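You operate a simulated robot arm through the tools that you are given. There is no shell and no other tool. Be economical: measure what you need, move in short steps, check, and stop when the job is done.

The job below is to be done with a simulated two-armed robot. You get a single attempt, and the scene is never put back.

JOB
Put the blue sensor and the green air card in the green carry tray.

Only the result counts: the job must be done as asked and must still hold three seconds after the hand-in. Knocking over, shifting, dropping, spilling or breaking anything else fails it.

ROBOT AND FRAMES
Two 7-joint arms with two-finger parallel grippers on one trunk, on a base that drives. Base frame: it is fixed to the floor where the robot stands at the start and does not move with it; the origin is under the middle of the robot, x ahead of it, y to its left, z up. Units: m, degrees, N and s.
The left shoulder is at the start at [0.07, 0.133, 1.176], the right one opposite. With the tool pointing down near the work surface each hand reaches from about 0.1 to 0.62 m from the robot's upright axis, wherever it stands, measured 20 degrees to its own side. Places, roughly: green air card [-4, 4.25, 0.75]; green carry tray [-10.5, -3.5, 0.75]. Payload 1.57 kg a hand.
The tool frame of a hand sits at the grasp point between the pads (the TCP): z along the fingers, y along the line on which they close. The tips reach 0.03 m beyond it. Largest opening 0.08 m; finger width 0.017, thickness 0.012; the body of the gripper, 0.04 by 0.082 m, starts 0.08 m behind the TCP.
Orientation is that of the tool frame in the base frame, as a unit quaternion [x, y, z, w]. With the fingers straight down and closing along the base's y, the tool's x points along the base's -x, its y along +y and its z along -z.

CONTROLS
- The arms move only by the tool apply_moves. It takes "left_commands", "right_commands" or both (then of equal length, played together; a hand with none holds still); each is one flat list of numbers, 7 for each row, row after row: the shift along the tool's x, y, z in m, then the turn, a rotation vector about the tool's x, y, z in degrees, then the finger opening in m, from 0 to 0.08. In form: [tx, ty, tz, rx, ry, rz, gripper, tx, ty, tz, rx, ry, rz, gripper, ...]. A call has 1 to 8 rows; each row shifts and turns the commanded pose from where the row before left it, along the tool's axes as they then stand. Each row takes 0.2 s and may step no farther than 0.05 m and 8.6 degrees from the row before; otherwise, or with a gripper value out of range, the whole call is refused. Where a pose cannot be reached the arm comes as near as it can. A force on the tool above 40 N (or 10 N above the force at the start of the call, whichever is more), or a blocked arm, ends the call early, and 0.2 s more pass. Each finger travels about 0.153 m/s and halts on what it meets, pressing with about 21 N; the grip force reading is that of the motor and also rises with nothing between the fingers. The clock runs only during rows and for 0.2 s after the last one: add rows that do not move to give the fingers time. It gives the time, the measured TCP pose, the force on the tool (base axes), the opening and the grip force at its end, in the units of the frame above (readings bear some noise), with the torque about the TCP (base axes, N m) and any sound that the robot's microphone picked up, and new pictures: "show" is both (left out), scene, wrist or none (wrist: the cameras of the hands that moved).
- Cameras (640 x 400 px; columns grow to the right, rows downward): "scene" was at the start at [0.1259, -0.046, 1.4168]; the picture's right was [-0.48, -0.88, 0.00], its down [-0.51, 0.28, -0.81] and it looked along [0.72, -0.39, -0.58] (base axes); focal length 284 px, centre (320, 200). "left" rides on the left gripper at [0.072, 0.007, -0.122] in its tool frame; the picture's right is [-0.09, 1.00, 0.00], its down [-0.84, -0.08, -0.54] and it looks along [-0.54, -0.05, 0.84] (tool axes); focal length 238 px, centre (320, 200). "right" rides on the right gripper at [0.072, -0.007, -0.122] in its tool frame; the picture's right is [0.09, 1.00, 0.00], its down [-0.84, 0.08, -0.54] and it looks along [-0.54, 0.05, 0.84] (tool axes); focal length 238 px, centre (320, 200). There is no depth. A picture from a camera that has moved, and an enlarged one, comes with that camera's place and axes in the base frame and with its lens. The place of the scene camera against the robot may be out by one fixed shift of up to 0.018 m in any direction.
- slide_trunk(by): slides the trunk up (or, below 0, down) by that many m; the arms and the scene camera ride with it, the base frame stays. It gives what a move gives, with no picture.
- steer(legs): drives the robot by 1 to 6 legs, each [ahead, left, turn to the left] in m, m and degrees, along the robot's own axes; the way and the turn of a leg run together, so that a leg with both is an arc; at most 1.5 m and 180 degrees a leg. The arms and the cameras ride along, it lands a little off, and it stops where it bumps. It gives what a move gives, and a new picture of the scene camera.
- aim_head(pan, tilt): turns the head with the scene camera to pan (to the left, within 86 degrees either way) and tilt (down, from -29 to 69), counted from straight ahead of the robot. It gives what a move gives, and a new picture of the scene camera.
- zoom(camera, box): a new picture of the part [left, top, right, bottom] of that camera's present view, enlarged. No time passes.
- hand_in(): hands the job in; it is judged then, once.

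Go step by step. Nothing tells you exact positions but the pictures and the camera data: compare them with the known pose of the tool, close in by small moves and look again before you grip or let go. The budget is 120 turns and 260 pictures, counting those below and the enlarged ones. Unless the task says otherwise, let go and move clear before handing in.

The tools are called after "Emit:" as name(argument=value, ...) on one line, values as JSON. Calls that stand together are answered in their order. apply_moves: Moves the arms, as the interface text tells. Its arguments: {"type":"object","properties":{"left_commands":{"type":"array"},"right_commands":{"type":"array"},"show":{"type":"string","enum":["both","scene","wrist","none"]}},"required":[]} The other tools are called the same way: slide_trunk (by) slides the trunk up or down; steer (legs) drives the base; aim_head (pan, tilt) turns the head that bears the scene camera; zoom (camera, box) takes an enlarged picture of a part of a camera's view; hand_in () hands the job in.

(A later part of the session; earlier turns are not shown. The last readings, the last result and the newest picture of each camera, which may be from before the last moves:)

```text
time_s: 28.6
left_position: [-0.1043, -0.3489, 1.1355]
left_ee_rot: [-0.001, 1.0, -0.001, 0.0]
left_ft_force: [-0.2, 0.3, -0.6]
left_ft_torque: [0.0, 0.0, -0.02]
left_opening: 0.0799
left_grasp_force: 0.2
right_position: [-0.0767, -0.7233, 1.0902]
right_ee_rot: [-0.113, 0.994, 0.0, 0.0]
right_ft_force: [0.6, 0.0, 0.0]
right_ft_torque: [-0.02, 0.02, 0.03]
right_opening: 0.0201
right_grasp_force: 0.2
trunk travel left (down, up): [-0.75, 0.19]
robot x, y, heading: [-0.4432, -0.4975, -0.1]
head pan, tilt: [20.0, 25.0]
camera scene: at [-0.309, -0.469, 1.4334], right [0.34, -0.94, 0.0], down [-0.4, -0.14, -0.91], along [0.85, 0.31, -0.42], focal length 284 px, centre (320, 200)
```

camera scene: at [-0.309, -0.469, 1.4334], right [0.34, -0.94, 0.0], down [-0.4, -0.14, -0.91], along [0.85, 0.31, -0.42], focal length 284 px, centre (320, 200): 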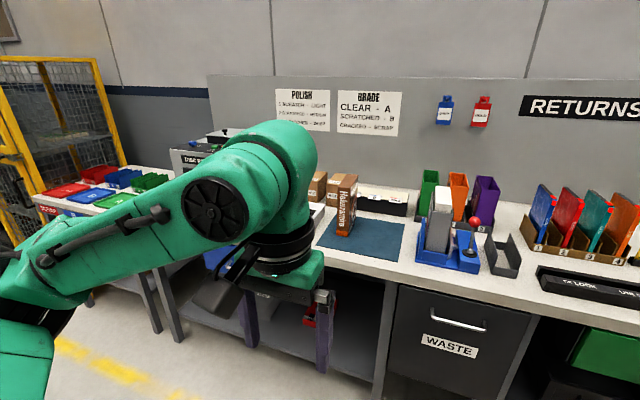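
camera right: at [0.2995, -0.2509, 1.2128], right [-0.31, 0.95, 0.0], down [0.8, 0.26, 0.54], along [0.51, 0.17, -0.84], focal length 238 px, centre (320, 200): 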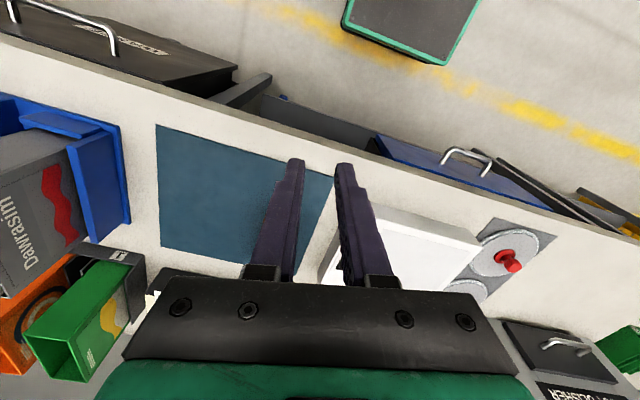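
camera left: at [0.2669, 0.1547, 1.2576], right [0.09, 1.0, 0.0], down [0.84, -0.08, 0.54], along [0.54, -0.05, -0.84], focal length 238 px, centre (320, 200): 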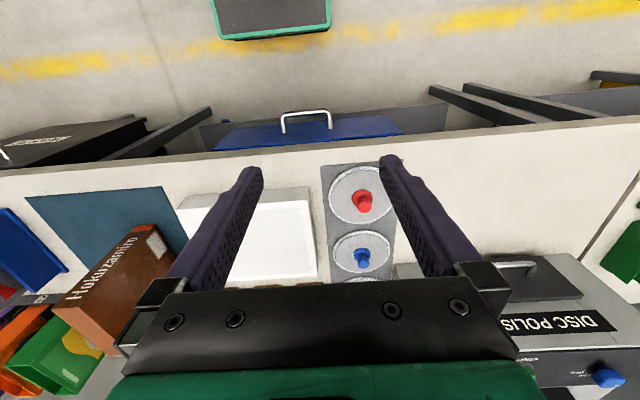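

Emit:
slide_trunk(by=-0.4)

Emit:
slide_trunk(by=-0.3)

Emit:
aim_head(pan=40, tilt=25)

Emit:
aim_head(pan=10, tilt=25)

Emit:
aim_head(pan=-20, tilt=25)

```text
time_s: 32.5
left_position: [-0.1045, -0.3486, 0.7364]
left_ee_rot: [0.0, 1.0, 0.0, 0.0]
left_ft_force: [0.4, -0.6, 0.4]
left_ft_torque: [-0.03, -0.01, 0.02]
left_opening: 0.08
left_grasp_force: 0.0
right_position: [-0.0775, -0.7241, 0.6918]
right_ee_rot: [-0.112, 0.994, -0.001, 0.0]
right_ft_force: [0.2, 0.2, 0.6]
right_ft_torque: [0.01, 0.03, -0.02]
right_opening: 0.0202
right_grasp_force: 0.0
trunk travel left (down, up): [-0.35, 0.59]
robot x, y, heading: [-0.4426, -0.4971, 0.1]
head pan, tilt: [20.0, 25.0]
```

```text
time_s: 35.5
left_position: [-0.1042, -0.3485, 0.4368]
left_ee_rot: [-0.001, 1.0, 0.0, 0.0]
left_ft_force: [-0.1, 0.7, 1.0]
left_ft_torque: [-0.01, -0.03, -0.03]
left_opening: 0.0799
left_grasp_force: 0.1
right_position: [-0.0773, -0.7232, 0.3908]
right_ee_rot: [-0.112, 0.994, -0.001, 0.0]
right_ft_force: [0.3, -0.6, -0.1]
right_ft_torque: [-0.01, 0.0, 0.04]
right_opening: 0.0199
right_grasp_force: 0.0
trunk travel left (down, up): [-0.05, 0.89]
robot x, y, heading: [-0.4429, -0.4919, 0.1]
head pan, tilt: [20.0, 25.0]
```

```text
time_s: 36.3
left_position: [-0.1053, -0.3486, 0.4365]
left_ee_rot: [0.0, 1.0, 0.0, -0.001]
left_ft_force: [0.1, 0.4, -0.4]
left_ft_torque: [0.01, 0.02, 0.02]
left_opening: 0.0798
left_grasp_force: 0.1
right_position: [-0.0785, -0.7247, 0.3904]
right_ee_rot: [-0.112, 0.994, 0.0, 0.0]
right_ft_force: [-0.2, -0.3, 1.4]
right_ft_torque: [0.0, 0.0, -0.01]
right_opening: 0.02
right_grasp_force: 0.1
trunk travel left (down, up): [-0.05, 0.89]
robot x, y, heading: [-0.4485, -0.5001, 0.0]
head pan, tilt: [40.0, 25.0]
camera scene: at [-0.325, -0.4414, 0.7334], right [0.64, -0.77, 0.0], down [-0.32, -0.27, -0.91], along [0.7, 0.58, -0.42], focal length 284 px, centre (320, 200)
```

scene: 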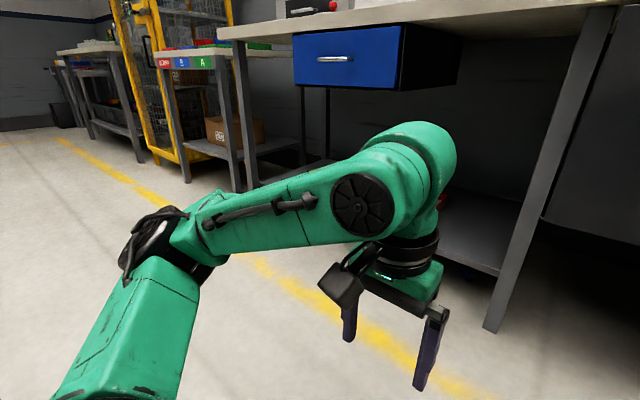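

```text
time_s: 37.3
left_position: [-0.1056, -0.3486, 0.4371]
left_ee_rot: [-0.001, 1.0, 0.0, 0.0]
left_ft_force: [0.6, -0.5, -0.8]
left_ft_torque: [-0.04, 0.01, 0.02]
left_opening: 0.0801
left_grasp_force: 0.1
right_position: [-0.078, -0.7234, 0.3912]
right_ee_rot: [-0.113, 0.994, 0.0, 0.0]
right_ft_force: [0.0, -0.6, -0.3]
right_ft_torque: [0.03, 0.01, -0.01]
right_opening: 0.02
right_grasp_force: 0.1
trunk travel left (down, up): [-0.05, 0.89]
robot x, y, heading: [-0.4436, -0.4971, -0.2]
head pan, tilt: [10.0, 25.0]
camera scene: at [-0.305, -0.4846, 0.7334], right [0.17, -0.98, 0.0], down [-0.42, -0.07, -0.91], along [0.89, 0.16, -0.42], focal length 284 px, centre (320, 200)
```

scene: 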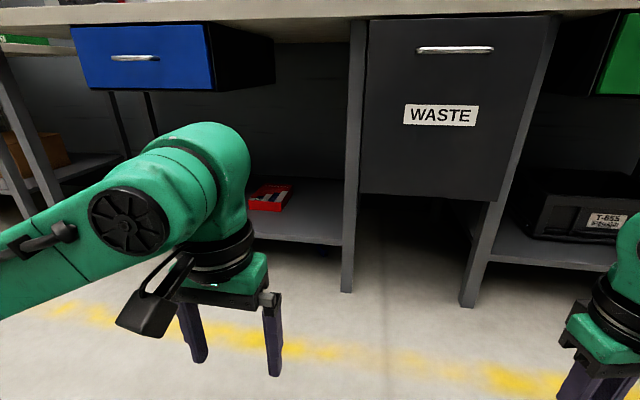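

```text
time_s: 38.2
left_position: [-0.1043, -0.3489, 0.4355]
left_ee_rot: [0.001, 1.0, -0.001, 0.0]
left_ft_force: [0.4, -0.3, 0.1]
left_ft_torque: [0.0, -0.01, -0.02]
left_opening: 0.08
left_grasp_force: 0.0
right_position: [-0.0762, -0.7231, 0.3921]
right_ee_rot: [-0.112, 0.994, 0.0, 0.0]
right_ft_force: [-0.2, 0.4, 0.1]
right_ft_torque: [0.02, -0.01, 0.02]
right_opening: 0.0199
right_grasp_force: 0.1
trunk travel left (down, up): [-0.05, 0.89]
robot x, y, heading: [-0.4439, -0.4944, 0.0]
head pan, tilt: [-20.0, 25.0]
camera scene: at [-0.3092, -0.5321, 0.7334], right [-0.34, -0.94, 0.0], down [-0.4, 0.14, -0.91], along [0.85, -0.31, -0.42], focal length 284 px, centre (320, 200)
```

scene: 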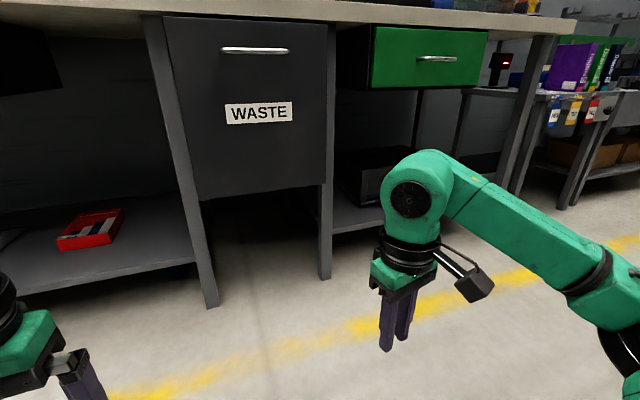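

Something bluish shows under the shelf edge at about (325, 252) in the middle view, so I'll go back to that pan and enlarge it.

Emit:
aim_head(pan=8, tilt=25)

Emit:
zoom(camera="scene", box=[270, 190, 430, 300])

```text
time_s: 39.1
left_position: [-0.1047, -0.3485, 0.4365]
left_ee_rot: [0.0, 1.0, 0.001, 0.0]
left_ft_force: [-0.5, -0.5, 0.3]
left_ft_torque: [0.01, -0.02, -0.06]
left_opening: 0.08
left_grasp_force: 0.1
right_position: [-0.0762, -0.7245, 0.3913]
right_ee_rot: [-0.113, 0.994, -0.001, -0.001]
right_ft_force: [-0.3, 0.2, -0.1]
right_ft_torque: [-0.01, -0.01, 0.01]
right_opening: 0.0197
right_grasp_force: 0.0
trunk travel left (down, up): [-0.05, 0.89]
robot x, y, heading: [-0.445, -0.496, -0.0]
head pan, tilt: [8.0, 25.0]
camera scene: at [-0.3045, -0.4879, 0.7334], right [0.14, -0.99, 0.0], down [-0.42, -0.06, -0.91], along [0.9, 0.12, -0.42], focal length 284 px, centre (320, 200)
```

scene: 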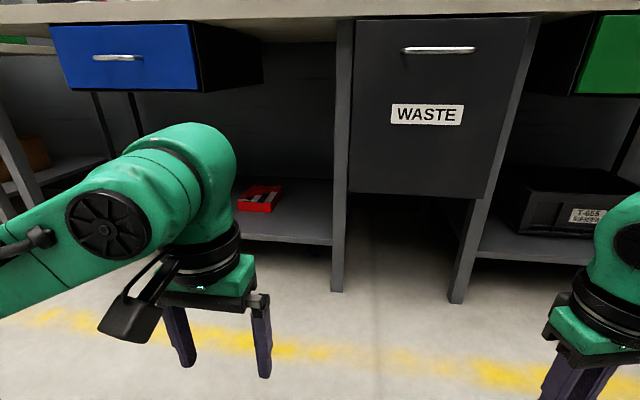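

```text
3.64 times, centred on (350, 245) of scene
camera zoom: at [-0.3045, -0.4879, 0.7334], right [0.14, -0.99, 0.0], down [-0.42, -0.06, -0.91], along [0.9, 0.12, -0.42], focal length 1034 px, centre (211, 36)
```

zoom: 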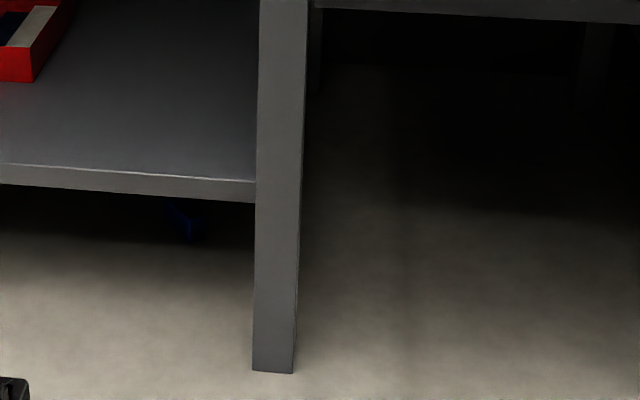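

The sensor is lying on the floor under the shelf, near [0.69, -0.33], where it bounced after the slip. Reaching it needs a flat, forward-pointing hand with the camera on top, so I'll test whether the right wrist can roll half round.

Emit:
apply_moves(right_commands=[0, 0, 0, 0, 0, 8.5, 0.04, 0, 0, 0, 0, 0, 8.5, 0.04, 0, 0, 0, 0, 0, 8.5, 0.04, 0, 0, 0, 0, 0, 8.5, 0.04, 0, 0, 0, 0, 0, 8.5, 0.04, 0, 0, 0, 0, 0, 8.5, 0.04, 0, 0, 0, 0, 0, 8.5, 0.04, 0, 0, 0, 0, 0, 8.5, 0.04], show="none")

Emit:
apply_moves(right_commands=[0, 0, 0, 0, 0, 8.5, 0.04, 0, 0, 0, 0, 0, 8.5, 0.04, 0, 0, 0, 0, 0, 8.5, 0.04, 0, 0, 0, 0, 0, 8.5, 0.04, 0, 0, 0, 0, 0, 8.5, 0.04, 0, 0, 0, 0, 0, 8.5, 0.04, 0, 0, 0, 0, 0, 8.5, 0.04, 0, 0, 0, 0, 0, 8.5, 0.04], show="none")

```text
time_s: 40.9
left_position: [-0.1044, -0.3489, 0.437]
left_ee_rot: [0.001, 1.0, 0.0, 0.0]
left_ft_force: [-0.5, -0.2, -0.4]
left_ft_torque: [0.0, 0.0, 0.01]
left_opening: 0.0799
left_grasp_force: 0.2
right_position: [-0.0771, -0.7228, 0.3923]
right_ee_rot: [0.464, 0.886, 0.0, 0.0]
right_ft_force: [-0.2, 0.1, 0.5]
right_ft_torque: [-0.01, -0.01, -0.02]
right_opening: 0.04
right_grasp_force: 0.0
trunk travel left (down, up): [-0.05, 0.89]
robot x, y, heading: [-0.4425, -0.4924, -0.3]
head pan, tilt: [8.0, 25.0]
```

```text
time_s: 42.7
left_position: [-0.1052, -0.3488, 0.4362]
left_ee_rot: [0.0, 1.0, 0.0, 0.001]
left_ft_force: [-0.9, -0.3, -0.3]
left_ft_torque: [0.0, 0.0, -0.01]
left_opening: 0.0801
left_grasp_force: 0.0
right_position: [-0.077, -0.7224, 0.3907]
right_ee_rot: [0.88, 0.475, 0.0, 0.0]
right_ft_force: [0.1, -0.4, 0.3]
right_ft_torque: [-0.02, 0.0, 0.01]
right_opening: 0.0398
right_grasp_force: 0.0
trunk travel left (down, up): [-0.05, 0.89]
robot x, y, heading: [-0.4447, -0.4954, -0.2]
head pan, tilt: [8.0, 25.0]
```

Emit:
apply_moves(right_commands=[0, 0, 0, 0, 0, 8.2, 0.04, 0, 0, 0, 0, 0, 8.2, 0.04, 0, 0, 0, 0, 0, 8.2, 0.04, 0, 0, 0, 0, 0, 8.2, 0.04, 0, 0, 0, 0, 0, 8.2, 0.04, 0, 0, 0, 0, 0, 8.2, 0.04, 0, 0, 0, 0, 0, 8.2, 0.04], show="none")

Emit:
apply_moves(right_commands=[0, 0, 0, 0, 8.5, 0, 0.04, 0, 0, 0, 0, 8.5, 0, 0.04, 0, 0, 0, 0, 8.5, 0, 0.04, 0, 0, 0, 0, 8.5, 0, 0.04, 0, 0, 0, 0, 8.5, 0, 0.04, 0, 0, 0, 0, 8.5, 0, 0.04, 0, 0, 0, 0, 8.5, 0, 0.04, 0, 0, 0, 0, 8.5, 0, 0.04], show="wrist")

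```text
time_s: 44.3
left_position: [-0.1046, -0.3488, 0.436]
left_ee_rot: [0.0, 1.0, 0.0, 0.0]
left_ft_force: [-0.2, -0.7, -0.6]
left_ft_torque: [0.01, 0.02, -0.02]
left_opening: 0.0799
left_grasp_force: 0.1
right_position: [-0.0781, -0.7237, 0.3916]
right_ee_rot: [1.0, -0.006, 0.001, -0.001]
right_ft_force: [0.5, -1.0, 0.1]
right_ft_torque: [0.0, -0.01, 0.02]
right_opening: 0.0397
right_grasp_force: 0.1
trunk travel left (down, up): [-0.05, 0.89]
robot x, y, heading: [-0.4425, -0.4981, -0.1]
head pan, tilt: [8.0, 25.0]
```

```text
time_s: 46.1
left_position: [-0.1046, -0.3485, 0.4359]
left_ee_rot: [0.0, 1.0, -0.001, 0.0]
left_ft_force: [-0.1, -0.4, 0.0]
left_ft_torque: [0.0, 0.01, -0.03]
left_opening: 0.0798
left_grasp_force: 0.1
right_position: [-0.0196, -0.7235, 0.4458]
right_ee_rot: [0.855, -0.003, 0.519, 0.002]
right_ft_force: [0.2, -0.1, 0.0]
right_ft_torque: [0.02, 0.02, 0.01]
right_opening: 0.04
right_grasp_force: 0.2
right hand out of reach, approached as far as the arm can: row 6, 7, 8
trunk travel left (down, up): [-0.05, 0.89]
robot x, y, heading: [-0.4439, -0.4981, -0.2]
head pan, tilt: [8.0, 25.0]
camera right: at [-0.0939, -0.7171, 0.5668], right [0.03, -1.0, 0.08], down [-0.87, -0.07, -0.49], along [0.5, -0.05, -0.87], focal length 238 px, centre (320, 200)
```

right: 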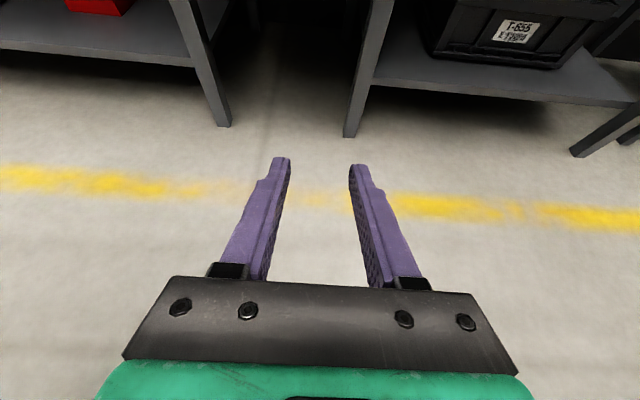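

The half roll works, and the pitch will go further once the hand is farther forward. I'll drive to line the right hand up with the sensor.

Emit:
steer(legs=[[0, 0.38, 0], [0.22, 0, 0]])

Emit:
apply_moves(right_commands=[-0.042, 0, 0.021, 0, 0, 0, 0.06, -0.042, 0, 0.021, 0, 0, 0, 0.06, -0.042, 0, 0.021, 0, 0, 0, 0.06, -0.042, 0, 0.021, 0, 0, 0, 0.06, -0.042, 0, 0.021, 0, 0, 0, 0.06, -0.03, 0, 0.015, 0, 0, 0, 0.06, 0, 0, 0, 0, 0, 0, 0.06], show="both")

```text
time_s: 49.9
left_position: [0.1169, 0.0307, 0.4355]
left_ee_rot: [0.002, 1.0, -0.001, 0.0]
left_ft_force: [0.3, 0.4, -0.3]
left_ft_torque: [-0.04, 0.0, -0.01]
left_opening: 0.08
left_grasp_force: 0.0
right_position: [0.2007, -0.344, 0.4472]
right_ee_rot: [0.856, -0.007, 0.518, 0.004]
right_ft_force: [-0.4, -0.1, 0.8]
right_ft_torque: [-0.03, 0.01, -0.04]
right_opening: 0.0399
right_grasp_force: 0.1
trunk travel left (down, up): [-0.05, 0.89]
robot x, y, heading: [-0.2226, -0.115, -0.5]
head pan, tilt: [8.0, 25.0]
camera scene: at [-0.0835, -0.1072, 0.7334], right [0.13, -0.99, 0.0], down [-0.42, -0.06, -0.91], along [0.9, 0.12, -0.42], focal length 284 px, centre (320, 200)
```

scene: 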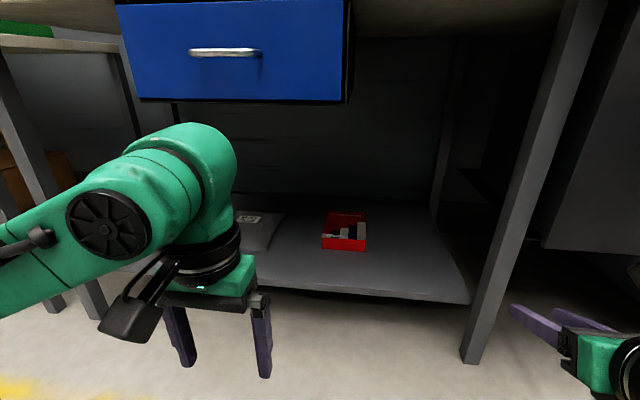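

```text
time_s: 51.5
left_position: [0.1163, 0.0315, 0.4376]
left_ee_rot: [0.003, 1.0, 0.0, 0.0]
left_ft_force: [-0.2, 0.3, 0.4]
left_ft_torque: [0.02, 0.02, 0.03]
left_opening: 0.0801
left_grasp_force: 0.0
right_position: [0.2223, -0.3445, 0.2749]
right_ee_rot: [0.856, -0.006, 0.517, 0.003]
right_ft_force: [-0.1, -0.4, -0.4]
right_ft_torque: [-0.01, 0.01, 0.0]
right_opening: 0.06
right_grasp_force: 0.1
right hand out of reach, approached as far as the arm can: row 1, 2, 3, 4
trunk travel left (down, up): [-0.05, 0.89]
robot x, y, heading: [-0.2215, -0.111, -0.7]
head pan, tilt: [8.0, 25.0]
camera scene: at [-0.0835, -0.1072, 0.7334], right [0.13, -0.99, 0.0], down [-0.42, -0.06, -0.91], along [0.9, 0.12, -0.42], focal length 284 px, centre (320, 200)
camera right: at [0.1479, -0.3381, 0.3947], right [0.03, -1.0, 0.08], down [-0.87, -0.06, -0.49], along [0.49, -0.06, -0.87], focal length 238 px, centre (320, 200)
```

scene: 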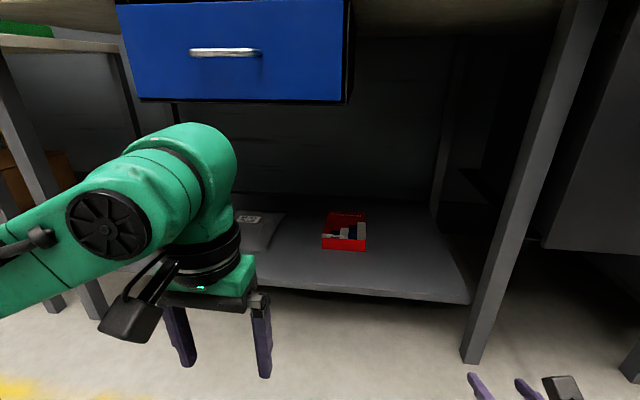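
right: 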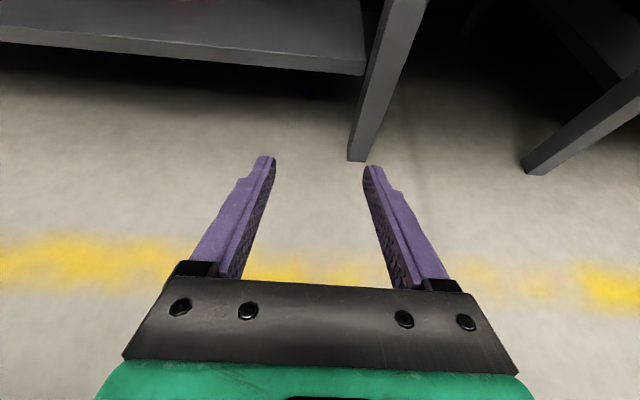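

Emit:
apply_moves(right_commands=[-0.042, 0, 0.022, 0, 0, 0, 0.06, -0.042, 0, 0.022, 0, 0, 0, 0.06, -0.042, 0, 0.022, 0, 0, 0, 0.06, -0.022, 0, 0.012, 0, 0, 0, 0.06, 0, 0, 0, 0, 0, 0, 0.06], show="wrist")

Emit:
zoom(camera="right", box=[200, 20, 440, 170])

```text
time_s: 52.6
left_position: [0.1174, 0.0299, 0.4349]
left_ee_rot: [0.003, 1.0, 0.0, 0.0]
left_ft_force: [-0.3, -0.5, 0.6]
left_ft_torque: [0.04, -0.01, 0.03]
left_opening: 0.0802
left_grasp_force: 0.1
right_position: [0.2216, -0.3447, 0.2742]
right_ee_rot: [0.855, -0.007, 0.518, 0.004]
right_ft_force: [-0.7, 0.3, -0.2]
right_ft_torque: [-0.01, -0.02, -0.03]
right_opening: 0.0602
right_grasp_force: 0.1
right hand out of reach, approached as far as the arm can: row 1, 2, 3, 4
trunk travel left (down, up): [-0.05, 0.89]
robot x, y, heading: [-0.2232, -0.1171, -0.4]
head pan, tilt: [8.0, 25.0]
camera right: at [0.148, -0.3381, 0.3952], right [0.03, -1.0, 0.08], down [-0.87, -0.06, -0.49], along [0.49, -0.06, -0.87], focal length 238 px, centre (320, 200)
```

right: 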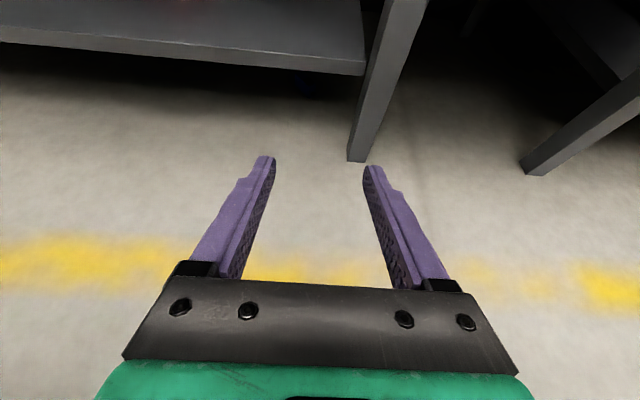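

```text
2.67 times, centred on (320, 95) of right
camera zoom: at [0.148, -0.3381, 0.3952], right [0.03, -1.0, 0.08], down [-0.87, -0.06, -0.49], along [0.49, -0.06, -0.87], focal length 636 px, centre (320, 480)
```

zoom: 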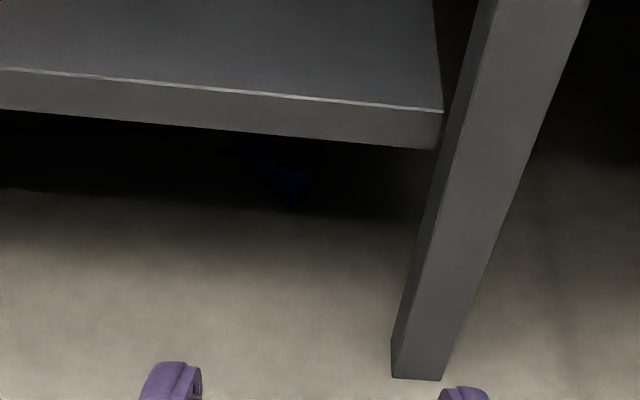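

Emit:
apply_moves(right_commands=[0.021, 0, 0.04, 0, 0, 0, 0.06, 0.021, 0, 0.04, 0, 0, 0, 0.06, 0.021, 0, 0.04, 0, 0, 0, 0.06, 0, 0, 0, 0, 0, 0, 0.06], show="none")

Emit:
apply_moves(right_commands=[-0.042, 0, 0.022, 0, 0, 0, 0.06, -0.042, 0, 0.022, 0, 0, 0, 0.06, 0, 0, 0, 0, 0, 0, 0.06], show="scene")

```text
time_s: 53.6
left_position: [0.1171, 0.03, 0.437]
left_ee_rot: [0.003, 1.0, 0.0, 0.0]
left_ft_force: [0.8, 0.1, -0.7]
left_ft_torque: [0.03, -0.04, 0.01]
left_opening: 0.0801
left_grasp_force: 0.1
right_position: [0.3594, -0.3526, 0.2738]
right_ee_rot: [0.855, -0.007, 0.518, 0.004]
right_ft_force: [0.4, -0.1, 0.0]
right_ft_torque: [0.0, -0.02, -0.01]
right_opening: 0.0602
right_grasp_force: 0.0
trunk travel left (down, up): [-0.05, 0.89]
robot x, y, heading: [-0.2251, -0.1124, -0.4]
head pan, tilt: [8.0, 25.0]
```

```text
time_s: 54.5
left_position: [0.1171, 0.0291, 0.4364]
left_ee_rot: [0.003, 1.0, 0.0, 0.0]
left_ft_force: [-0.5, 0.4, 0.0]
left_ft_torque: [0.02, 0.0, -0.02]
left_opening: 0.0799
left_grasp_force: 0.1
right_position: [0.3582, -0.3493, 0.1771]
right_ee_rot: [0.856, -0.007, 0.518, 0.005]
right_ft_force: [-0.5, 0.4, 0.2]
right_ft_torque: [-0.02, -0.04, -0.04]
right_opening: 0.0597
right_grasp_force: 0.1
trunk travel left (down, up): [-0.05, 0.89]
robot x, y, heading: [-0.2259, -0.1135, -0.5]
head pan, tilt: [8.0, 25.0]
camera scene: at [-0.0834, -0.1073, 0.7334], right [0.13, -0.99, 0.0], down [-0.42, -0.06, -0.91], along [0.9, 0.12, -0.42], focal length 284 px, centre (320, 200)
```

scene: 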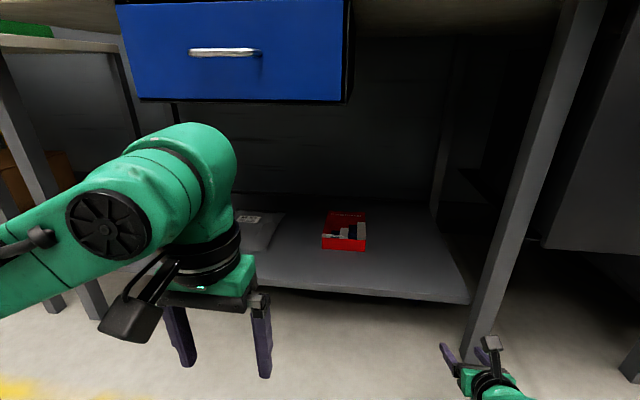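

Emit:
apply_moves(right_commands=[-0.042, 0, 0.022, 0, 0, 0, 0.08, -0.042, 0, 0.022, 0, 0, 0, 0.08, 0, 0, 0, 0, 6, 0, 0.08, 0, 0, 0, 0, 0, 0, 0.08], show="both")

Emit:
zoom(camera="right", box=[200, 0, 440, 150])

```text
time_s: 55.5
left_position: [0.1173, 0.0308, 0.4356]
left_ee_rot: [0.002, 1.0, 0.001, -0.001]
left_ft_force: [-1.1, 0.7, -0.1]
left_ft_torque: [0.0, 0.03, 0.03]
left_opening: 0.08
left_grasp_force: 0.1
right_position: [0.3566, -0.3488, 0.0831]
right_ee_rot: [0.827, -0.007, 0.562, 0.004]
right_ft_force: [0.5, 0.6, 0.3]
right_ft_torque: [0.01, -0.03, 0.03]
right_opening: 0.0802
right_grasp_force: 0.1
trunk travel left (down, up): [-0.05, 0.89]
robot x, y, heading: [-0.2241, -0.1111, -0.4]
head pan, tilt: [8.0, 25.0]
camera scene: at [-0.0835, -0.1072, 0.7334], right [0.13, -0.99, 0.0], down [-0.42, -0.06, -0.91], along [0.9, 0.12, -0.42], focal length 284 px, centre (320, 200)
camera right: at [0.2696, -0.3415, 0.1956], right [0.02, -1.0, 0.09], down [-0.81, -0.06, -0.58], along [0.58, -0.06, -0.81], focal length 238 px, centre (320, 200)
```

scene: 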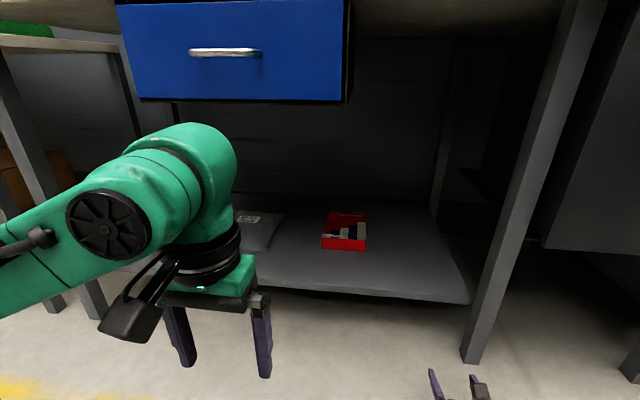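
right: 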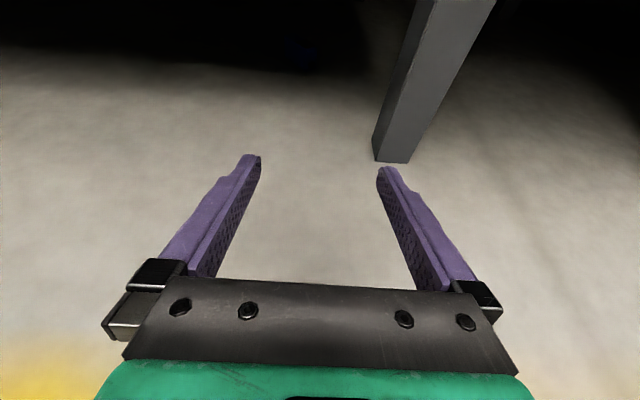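

```text
2.67 times, centred on (320, 75) of right
camera zoom: at [0.2696, -0.3415, 0.1956], right [0.02, -1.0, 0.09], down [-0.81, -0.06, -0.58], along [0.58, -0.06, -0.81], focal length 636 px, centre (320, 533)
```

zoom: 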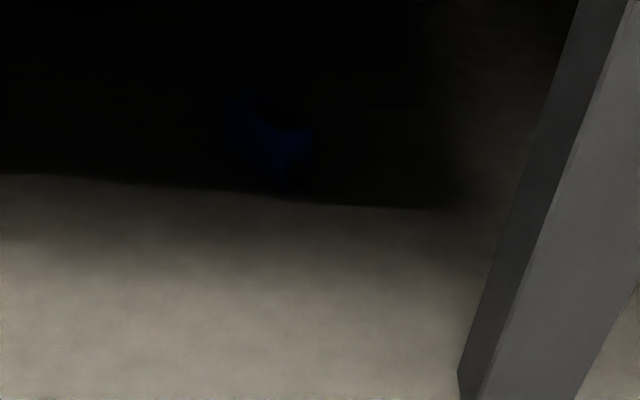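

The sensor is at about [0.685, -0.318], turned, and about 0.19 m behind the shelf edge. I'll flatten the hand a little more and move in slowly and low.

Emit:
apply_moves(right_commands=[0, 0, 0, 0, 6, 0, 0.08, 0.001, -0.006, 0.04, 0, 0, 0, 0.08, 0.001, -0.006, 0.04, 0, 0, 0, 0.08, 0.001, -0.006, 0.04, 0, 0, 0, 0.08, 0, 0, 0, 0, 0, 0, 0.08], show="wrist")

Emit:
zoom(camera="right", box=[200, 0, 440, 150])

```text
time_s: 56.6
left_position: [0.1167, 0.0309, 0.4358]
left_ee_rot: [0.004, 1.0, 0.0, 0.0]
left_ft_force: [-0.5, -0.5, -0.2]
left_ft_torque: [-0.02, 0.04, 0.0]
left_opening: 0.0802
left_grasp_force: 0.0
right_position: [0.4506, -0.3325, 0.0637]
right_ee_rot: [0.797, -0.006, 0.604, 0.004]
right_ft_force: [-0.1, -1.0, 0.1]
right_ft_torque: [0.0, 0.02, -0.04]
right_opening: 0.0799
right_grasp_force: 0.0
right hand out of reach, approached as far as the arm can: row 4
trunk travel left (down, up): [-0.05, 0.89]
robot x, y, heading: [-0.2218, -0.1149, -0.3]
head pan, tilt: [8.0, 25.0]
camera right: at [0.3524, -0.3255, 0.1653], right [0.01, -1.0, 0.09], down [-0.75, -0.07, -0.66], along [0.66, -0.06, -0.75], focal length 238 px, centre (320, 200)
```

right: 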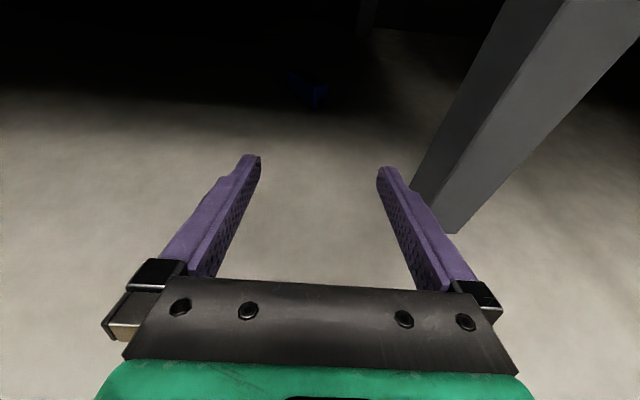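

```text
2.67 times, centred on (320, 75) of right
camera zoom: at [0.3524, -0.3255, 0.1653], right [0.01, -1.0, 0.09], down [-0.75, -0.07, -0.66], along [0.66, -0.06, -0.75], focal length 636 px, centre (320, 533)
```

zoom: 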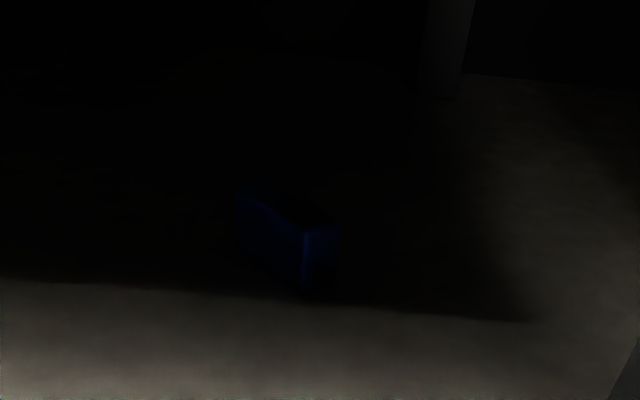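

Now it's clear: the sensor lies on its side, centred near [0.692, -0.315], long axis at 45°. I'll lower and centre the hand, then creep forward with the base.

Emit:
apply_moves(right_commands=[-0.0145, -0.009, 0.004, 0, 0, 0, 0.08, -0.0145, -0.009, 0.004, 0, 0, 0, 0.08, 0, 0, 0, 0, 0, 0, 0.08], show="none")

Emit:
steer(legs=[[0.13, 0, 0]])

Emit:
zoom(camera="right", box=[160, 0, 480, 200])

```text
time_s: 57.5
left_position: [0.1167, 0.0322, 0.4365]
left_ee_rot: [0.002, 1.0, 0.001, -0.001]
left_ft_force: [0.4, -0.3, -0.1]
left_ft_torque: [-0.06, -0.03, 0.0]
left_opening: 0.0797
left_grasp_force: 0.1
right_position: [0.4376, -0.3205, 0.0476]
right_ee_rot: [0.797, -0.007, 0.604, 0.005]
right_ft_force: [-0.7, 0.2, 0.6]
right_ft_torque: [0.03, 0.01, 0.01]
right_opening: 0.08
right_grasp_force: 0.1
right hand out of reach, approached as far as the arm can: row 1, 2
trunk travel left (down, up): [-0.05, 0.89]
robot x, y, heading: [-0.2233, -0.1135, -0.1]
head pan, tilt: [8.0, 25.0]
```

```text
time_s: 58.7
left_position: [0.2483, 0.0292, 0.4361]
left_ee_rot: [0.003, 1.0, 0.0, 0.0]
left_ft_force: [-0.3, 1.3, -0.3]
left_ft_torque: [-0.02, -0.01, 0.03]
left_opening: 0.0799
left_grasp_force: 0.0
right_position: [0.5686, -0.3232, 0.0483]
right_ee_rot: [0.797, -0.006, 0.604, 0.004]
right_ft_force: [0.4, 0.2, -0.3]
right_ft_torque: [0.02, 0.01, -0.02]
right_opening: 0.0798
right_grasp_force: 0.1
trunk travel left (down, up): [-0.05, 0.89]
robot x, y, heading: [-0.0959, -0.1189, -0.4]
head pan, tilt: [8.0, 25.0]
camera scene: at [0.0471, -0.1084, 0.7334], right [0.13, -0.99, 0.0], down [-0.42, -0.06, -0.91], along [0.9, 0.12, -0.42], focal length 284 px, centre (320, 200)
```

scene: 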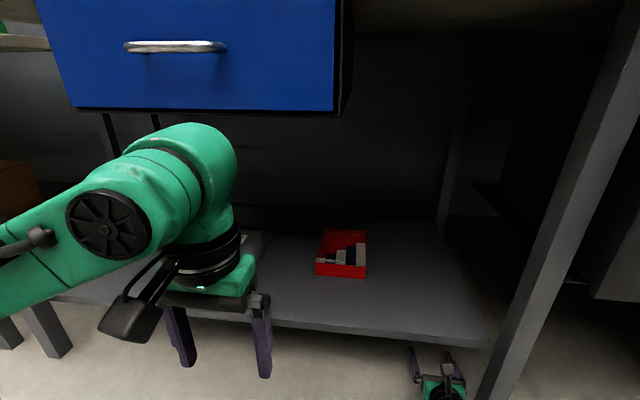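

```text
2.00 times, centred on (320, 100) of right
camera zoom: at [0.4696, -0.3155, 0.1501], right [0.01, -1.0, 0.09], down [-0.75, -0.07, -0.66], along [0.66, -0.06, -0.75], focal length 477 px, centre (320, 400)
```

zoom: 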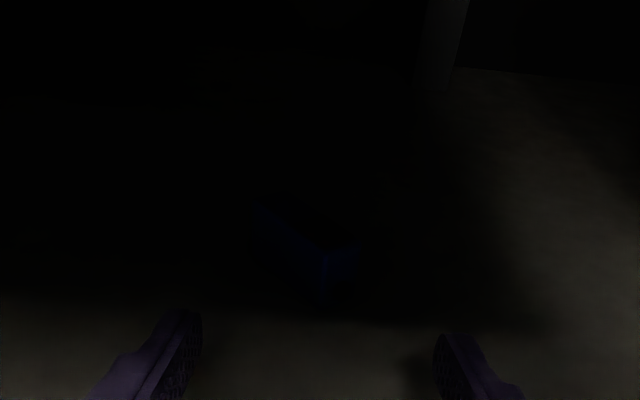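

Emit:
slide_trunk(by=-0.015)

Emit:
apply_moves(right_commands=[0, -0.007, 0, 0, 0, 0, 0.08, 0, 0, 0, 0, 0, 0, 0.08], show="none")

Emit:
steer(legs=[[0.09, 0, 0]])

Emit:
zoom(camera="right", box=[160, 50, 480, 250])

```text
time_s: 59.4
left_position: [0.2485, 0.0297, 0.4217]
left_ee_rot: [0.003, 1.0, 0.0, 0.0]
left_ft_force: [0.0, -0.4, 0.0]
left_ft_torque: [0.0, 0.01, 0.0]
left_opening: 0.0802
left_grasp_force: 0.0
right_position: [0.5675, -0.3225, 0.0327]
right_ee_rot: [0.797, -0.006, 0.604, 0.004]
right_ft_force: [-0.2, -0.1, -0.1]
right_ft_torque: [-0.01, 0.02, 0.01]
right_opening: 0.0798
right_grasp_force: 0.1
trunk travel left (down, up): [-0.035, 0.905]
robot x, y, heading: [-0.0945, -0.1172, -0.4]
head pan, tilt: [8.0, 25.0]
```

```text
time_s: 60.0
left_position: [0.2476, 0.0299, 0.4209]
left_ee_rot: [0.003, 1.0, 0.0, -0.001]
left_ft_force: [0.1, 0.5, -0.7]
left_ft_torque: [0.01, -0.01, 0.0]
left_opening: 0.0798
left_grasp_force: 0.0
right_position: [0.5685, -0.314, 0.0327]
right_ee_rot: [0.798, -0.007, 0.603, 0.005]
right_ft_force: [0.3, 0.0, -0.3]
right_ft_torque: [0.04, -0.01, 0.0]
right_opening: 0.0799
right_grasp_force: 0.0
trunk travel left (down, up): [-0.035, 0.905]
robot x, y, heading: [-0.0924, -0.1186, -0.5]
head pan, tilt: [8.0, 25.0]
```

```text
time_s: 61.0
left_position: [0.3367, 0.0289, 0.4212]
left_ee_rot: [0.003, 1.0, 0.001, -0.002]
left_ft_force: [0.3, 0.1, -0.5]
left_ft_torque: [-0.03, -0.02, -0.02]
left_opening: 0.0799
left_grasp_force: 0.0
right_position: [0.6545, -0.3139, 0.0291]
right_ee_rot: [0.799, -0.006, 0.601, 0.004]
right_ft_force: [12.5, -0.2, -22.0]
right_ft_torque: [0.1, -0.54, 0.09]
right_opening: 0.0799
right_grasp_force: 0.0
trunk travel left (down, up): [-0.035, 0.905]
robot x, y, heading: [-0.0026, -0.1125, -0.7]
head pan, tilt: [8.0, 25.0]
camera scene: at [0.1365, -0.1095, 0.7177], right [0.13, -0.99, 0.0], down [-0.42, -0.06, -0.9], along [0.9, 0.12, -0.43], focal length 284 px, centre (320, 200)
```

scene: 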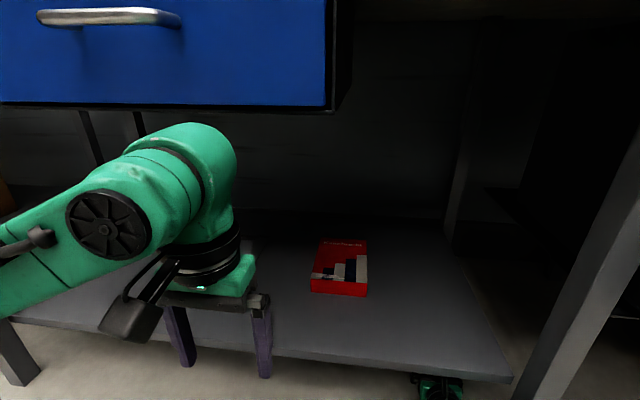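

```text
2.00 times, centred on (320, 150) of right
camera zoom: at [0.5569, -0.3075, 0.1318], right [0.01, -1.0, 0.09], down [-0.75, -0.07, -0.65], along [0.66, -0.06, -0.75], focal length 477 px, centre (320, 300)
```

zoom: 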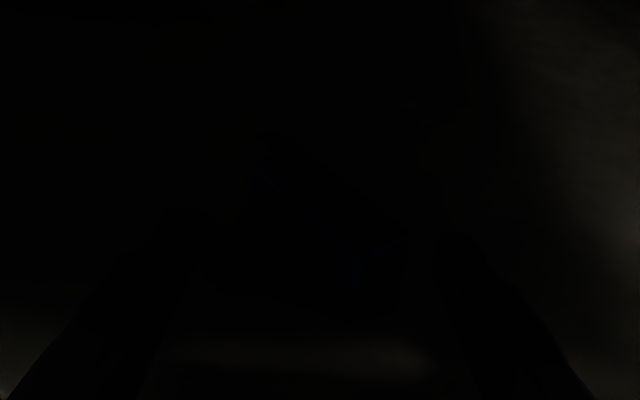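

The hand reads -22 N vertically, so its camera or wrist is rubbing the underside of the shelf. I'll back off a bit, flatten the hand further and try again.

Emit:
steer(legs=[[-0.05, 0, 0]])

Emit:
apply_moves(right_commands=[0, 0, 0, 0, 4, 0, 0.08, 0, 0, 0, 0, 4, 0, 0.08, 0, 0, 0, 0, 0, 0, 0.08], show="wrist")

```text
time_s: 62.0
left_position: [0.2838, 0.0299, 0.4215]
left_ee_rot: [0.002, 1.0, 0.001, 0.001]
left_ft_force: [0.0, 0.7, 0.3]
left_ft_torque: [0.0, -0.02, -0.01]
left_opening: 0.0798
left_grasp_force: 0.0
right_position: [0.6038, -0.3136, 0.0322]
right_ee_rot: [0.798, -0.006, 0.603, 0.004]
right_ft_force: [-0.2, -1.0, -0.1]
right_ft_torque: [-0.01, 0.03, 0.01]
right_opening: 0.08
right_grasp_force: 0.0
trunk travel left (down, up): [-0.035, 0.905]
robot x, y, heading: [-0.0537, -0.1183, -0.4]
head pan, tilt: [8.0, 25.0]
camera scene: at [0.0835, -0.1085, 0.7185], right [0.13, -0.99, 0.0], down [-0.42, -0.06, -0.91], along [0.9, 0.12, -0.42], focal length 284 px, centre (320, 200)
```

scene: 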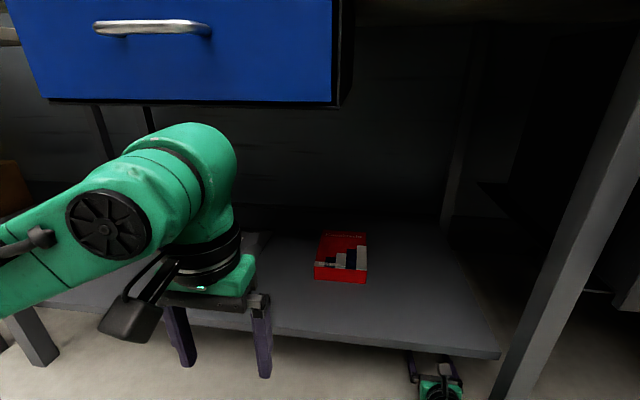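

```text
time_s: 62.8
left_position: [0.2847, 0.0305, 0.421]
left_ee_rot: [0.002, 1.0, 0.0, 0.001]
left_ft_force: [0.8, 0.4, 1.1]
left_ft_torque: [0.01, -0.02, 0.0]
left_opening: 0.0801
left_grasp_force: 0.1
right_position: [0.5953, -0.315, 0.0461]
right_ee_rot: [0.753, -0.006, 0.657, 0.006]
right_ft_force: [0.8, 1.0, -0.3]
right_ft_torque: [0.03, 0.01, -0.02]
right_opening: 0.0799
right_grasp_force: 0.1
right hand out of reach, approached as far as the arm can: row 1, 2
trunk travel left (down, up): [-0.035, 0.905]
robot x, y, heading: [-0.057, -0.115, -0.5]
head pan, tilt: [8.0, 25.0]
camera right: at [0.4838, -0.3091, 0.1336], right [0.0, -1.0, 0.09], down [-0.65, -0.07, -0.76], along [0.76, -0.06, -0.65], focal length 238 px, centre (320, 200)
```

right: 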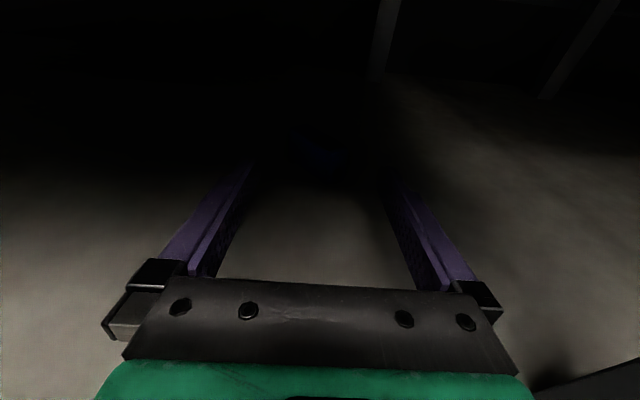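

Emit:
slide_trunk(by=-0.018)

Emit:
zoom(camera="right", box=[240, 60, 400, 160])

```text
time_s: 63.4
left_position: [0.2823, 0.0301, 0.4076]
left_ee_rot: [0.003, 1.0, -0.002, 0.003]
left_ft_force: [0.2, 0.4, -0.2]
left_ft_torque: [0.01, -0.01, 0.0]
left_opening: 0.0801
left_grasp_force: 0.1
right_position: [0.5982, -0.3216, 0.0361]
right_ee_rot: [0.75, -0.005, 0.661, 0.009]
right_ft_force: [0.5, 0.4, 1.1]
right_ft_torque: [-0.01, -0.04, -0.01]
right_opening: 0.08
right_grasp_force: 0.1
trunk travel left (down, up): [-0.017, 0.923]
robot x, y, heading: [-0.0588, -0.1169, -0.3]
head pan, tilt: [8.0, 25.0]
```

```text
4.00 times, centred on (320, 110) of right
camera zoom: at [0.4861, -0.3123, 0.1236], right [-0.01, -1.0, 0.1], down [-0.64, -0.07, -0.76], along [0.76, -0.07, -0.64], focal length 953 px, centre (320, 560)
```

zoom: 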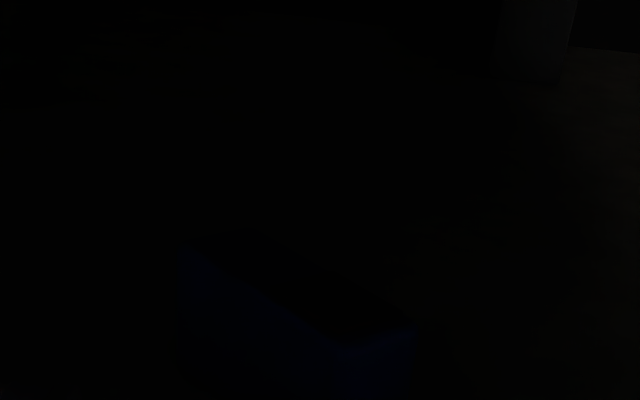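

Lowering the trunk did not bring the hand down by the full amount and shifted the other readings slightly, so the right elbow may be touching the floor. I'll raise it a little and use a 12° pitch with the fingertips lower.

Emit:
slide_trunk(by=0.012)

Emit:
apply_moves(right_commands=[0, 0, 0, 0, -2, 0, 0.08, -0.006, 0, 0, 0, -2, 0, 0.08, -0.006, 0, 0.002, 0, 0, 0, 0.08, 0, 0, 0, 0, 0, 0, 0.08], show="scene")

```text
time_s: 64.0
left_position: [0.2842, 0.0297, 0.4149]
left_ee_rot: [0.003, 1.0, 0.0, 0.0]
left_ft_force: [0.9, -0.6, 0.7]
left_ft_torque: [-0.01, -0.02, 0.01]
left_opening: 0.0801
left_grasp_force: 0.1
right_position: [0.5944, -0.3153, 0.0376]
right_ee_rot: [0.755, -0.006, 0.656, 0.004]
right_ft_force: [0.6, -0.9, 0.4]
right_ft_torque: [0.0, -0.01, -0.02]
right_opening: 0.08
right_grasp_force: 0.1
trunk travel left (down, up): [-0.029, 0.911]
robot x, y, heading: [-0.0569, -0.113, -0.3]
head pan, tilt: [8.0, 25.0]
```

```text
time_s: 65.0
left_position: [0.2839, 0.0285, 0.4151]
left_ee_rot: [0.003, 1.0, 0.0, 0.001]
left_ft_force: [0.4, -0.1, 0.3]
left_ft_torque: [0.03, 0.0, -0.03]
left_opening: 0.0799
left_grasp_force: 0.0
right_position: [0.5934, -0.3162, 0.027]
right_ee_rot: [0.777, -0.005, 0.63, 0.004]
right_ft_force: [-0.5, -0.6, 0.3]
right_ft_torque: [-0.01, 0.01, 0.01]
right_opening: 0.0803
right_grasp_force: 0.2
trunk travel left (down, up): [-0.029, 0.911]
robot x, y, heading: [-0.0544, -0.1143, -0.4]
head pan, tilt: [8.0, 25.0]
camera scene: at [0.0835, -0.1085, 0.7124], right [0.13, -0.99, 0.0], down [-0.42, -0.06, -0.91], along [0.9, 0.12, -0.42], focal length 284 px, centre (320, 200)
```

scene: 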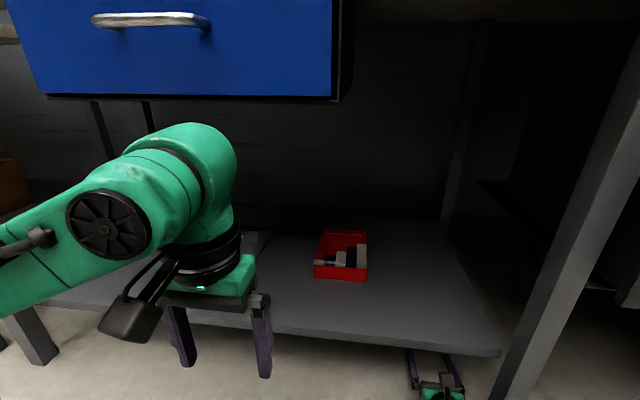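

Emit:
steer(legs=[[0.055, 0, 0]])

Emit:
apply_moves(right_commands=[0.0042, 0, 0.0195, 0, 0, 0, 0.08, 0.0042, 0, 0.0195, 0, 0, 0, 0.08, 0, 0, 0, 0, 0, 0, 0.08], show="wrist")

Emit:
zoom(camera="right", box=[200, 100, 440, 250])

```text
time_s: 66.0
left_position: [0.3398, 0.0283, 0.415]
left_ee_rot: [0.002, 1.0, 0.0, 0.001]
left_ft_force: [0.2, -0.1, 0.3]
left_ft_torque: [-0.03, 0.0, 0.01]
left_opening: 0.0799
left_grasp_force: 0.2
right_position: [0.6502, -0.3183, 0.0279]
right_ee_rot: [0.776, -0.005, 0.63, 0.005]
right_ft_force: [0.8, -0.2, -0.6]
right_ft_torque: [0.01, 0.01, -0.03]
right_opening: 0.0799
right_grasp_force: 0.2
trunk travel left (down, up): [-0.029, 0.911]
robot x, y, heading: [-0.0019, -0.1198, -0.5]
head pan, tilt: [8.0, 25.0]
camera scene: at [0.1394, -0.1089, 0.7124], right [0.13, -0.99, 0.0], down [-0.42, -0.06, -0.91], along [0.9, 0.12, -0.42], focal length 284 px, centre (320, 200)
```

scene: 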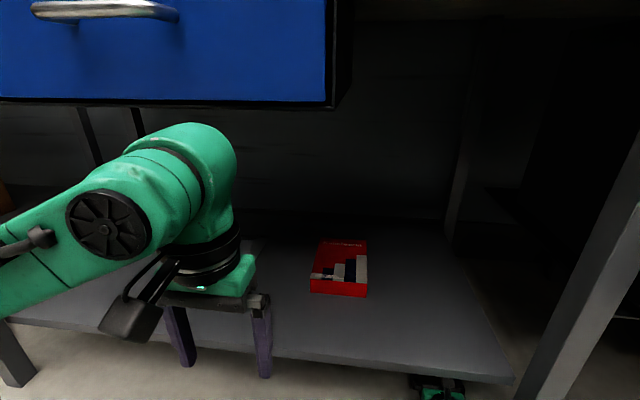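

```text
time_s: 66.8
left_position: [0.3401, 0.0293, 0.4152]
left_ee_rot: [0.002, 1.0, -0.001, -0.001]
left_ft_force: [1.2, 0.6, -0.4]
left_ft_torque: [-0.03, -0.03, 0.01]
left_opening: 0.0801
left_grasp_force: 0.1
right_position: [0.6614, -0.3176, 0.036]
right_ee_rot: [0.776, -0.005, 0.631, 0.004]
right_ft_force: [-0.1, -0.1, -0.5]
right_ft_torque: [-0.04, 0.0, 0.03]
right_opening: 0.0801
right_grasp_force: 0.1
right hand out of reach, approached as far as the arm can: row 1, 2
trunk travel left (down, up): [-0.029, 0.911]
robot x, y, heading: [-0.001, -0.1202, -0.7]
head pan, tilt: [8.0, 25.0]
camera right: at [0.5557, -0.3121, 0.1322], right [0.01, -1.0, 0.09], down [-0.7, -0.07, -0.71], along [0.71, -0.06, -0.7], focal length 238 px, centre (320, 200)
```

right: 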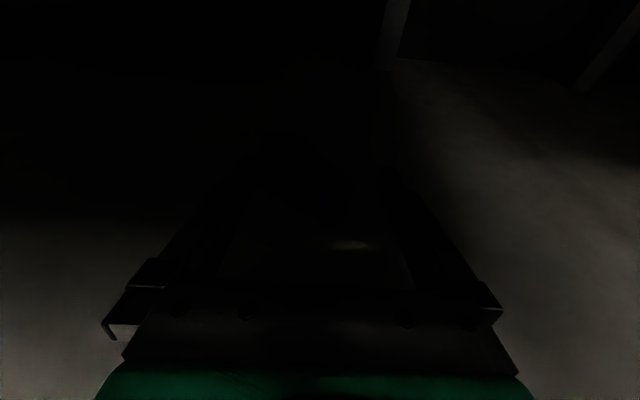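

```text
2.67 times, centred on (320, 175) of right
camera zoom: at [0.5557, -0.3121, 0.1322], right [0.01, -1.0, 0.09], down [-0.7, -0.07, -0.71], along [0.71, -0.06, -0.7], focal length 636 px, centre (320, 267)
```

zoom: 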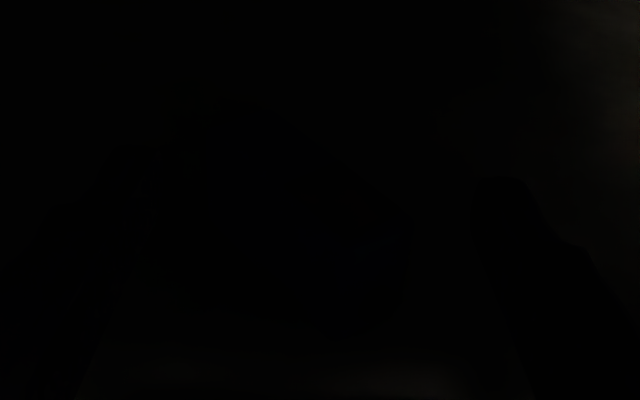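

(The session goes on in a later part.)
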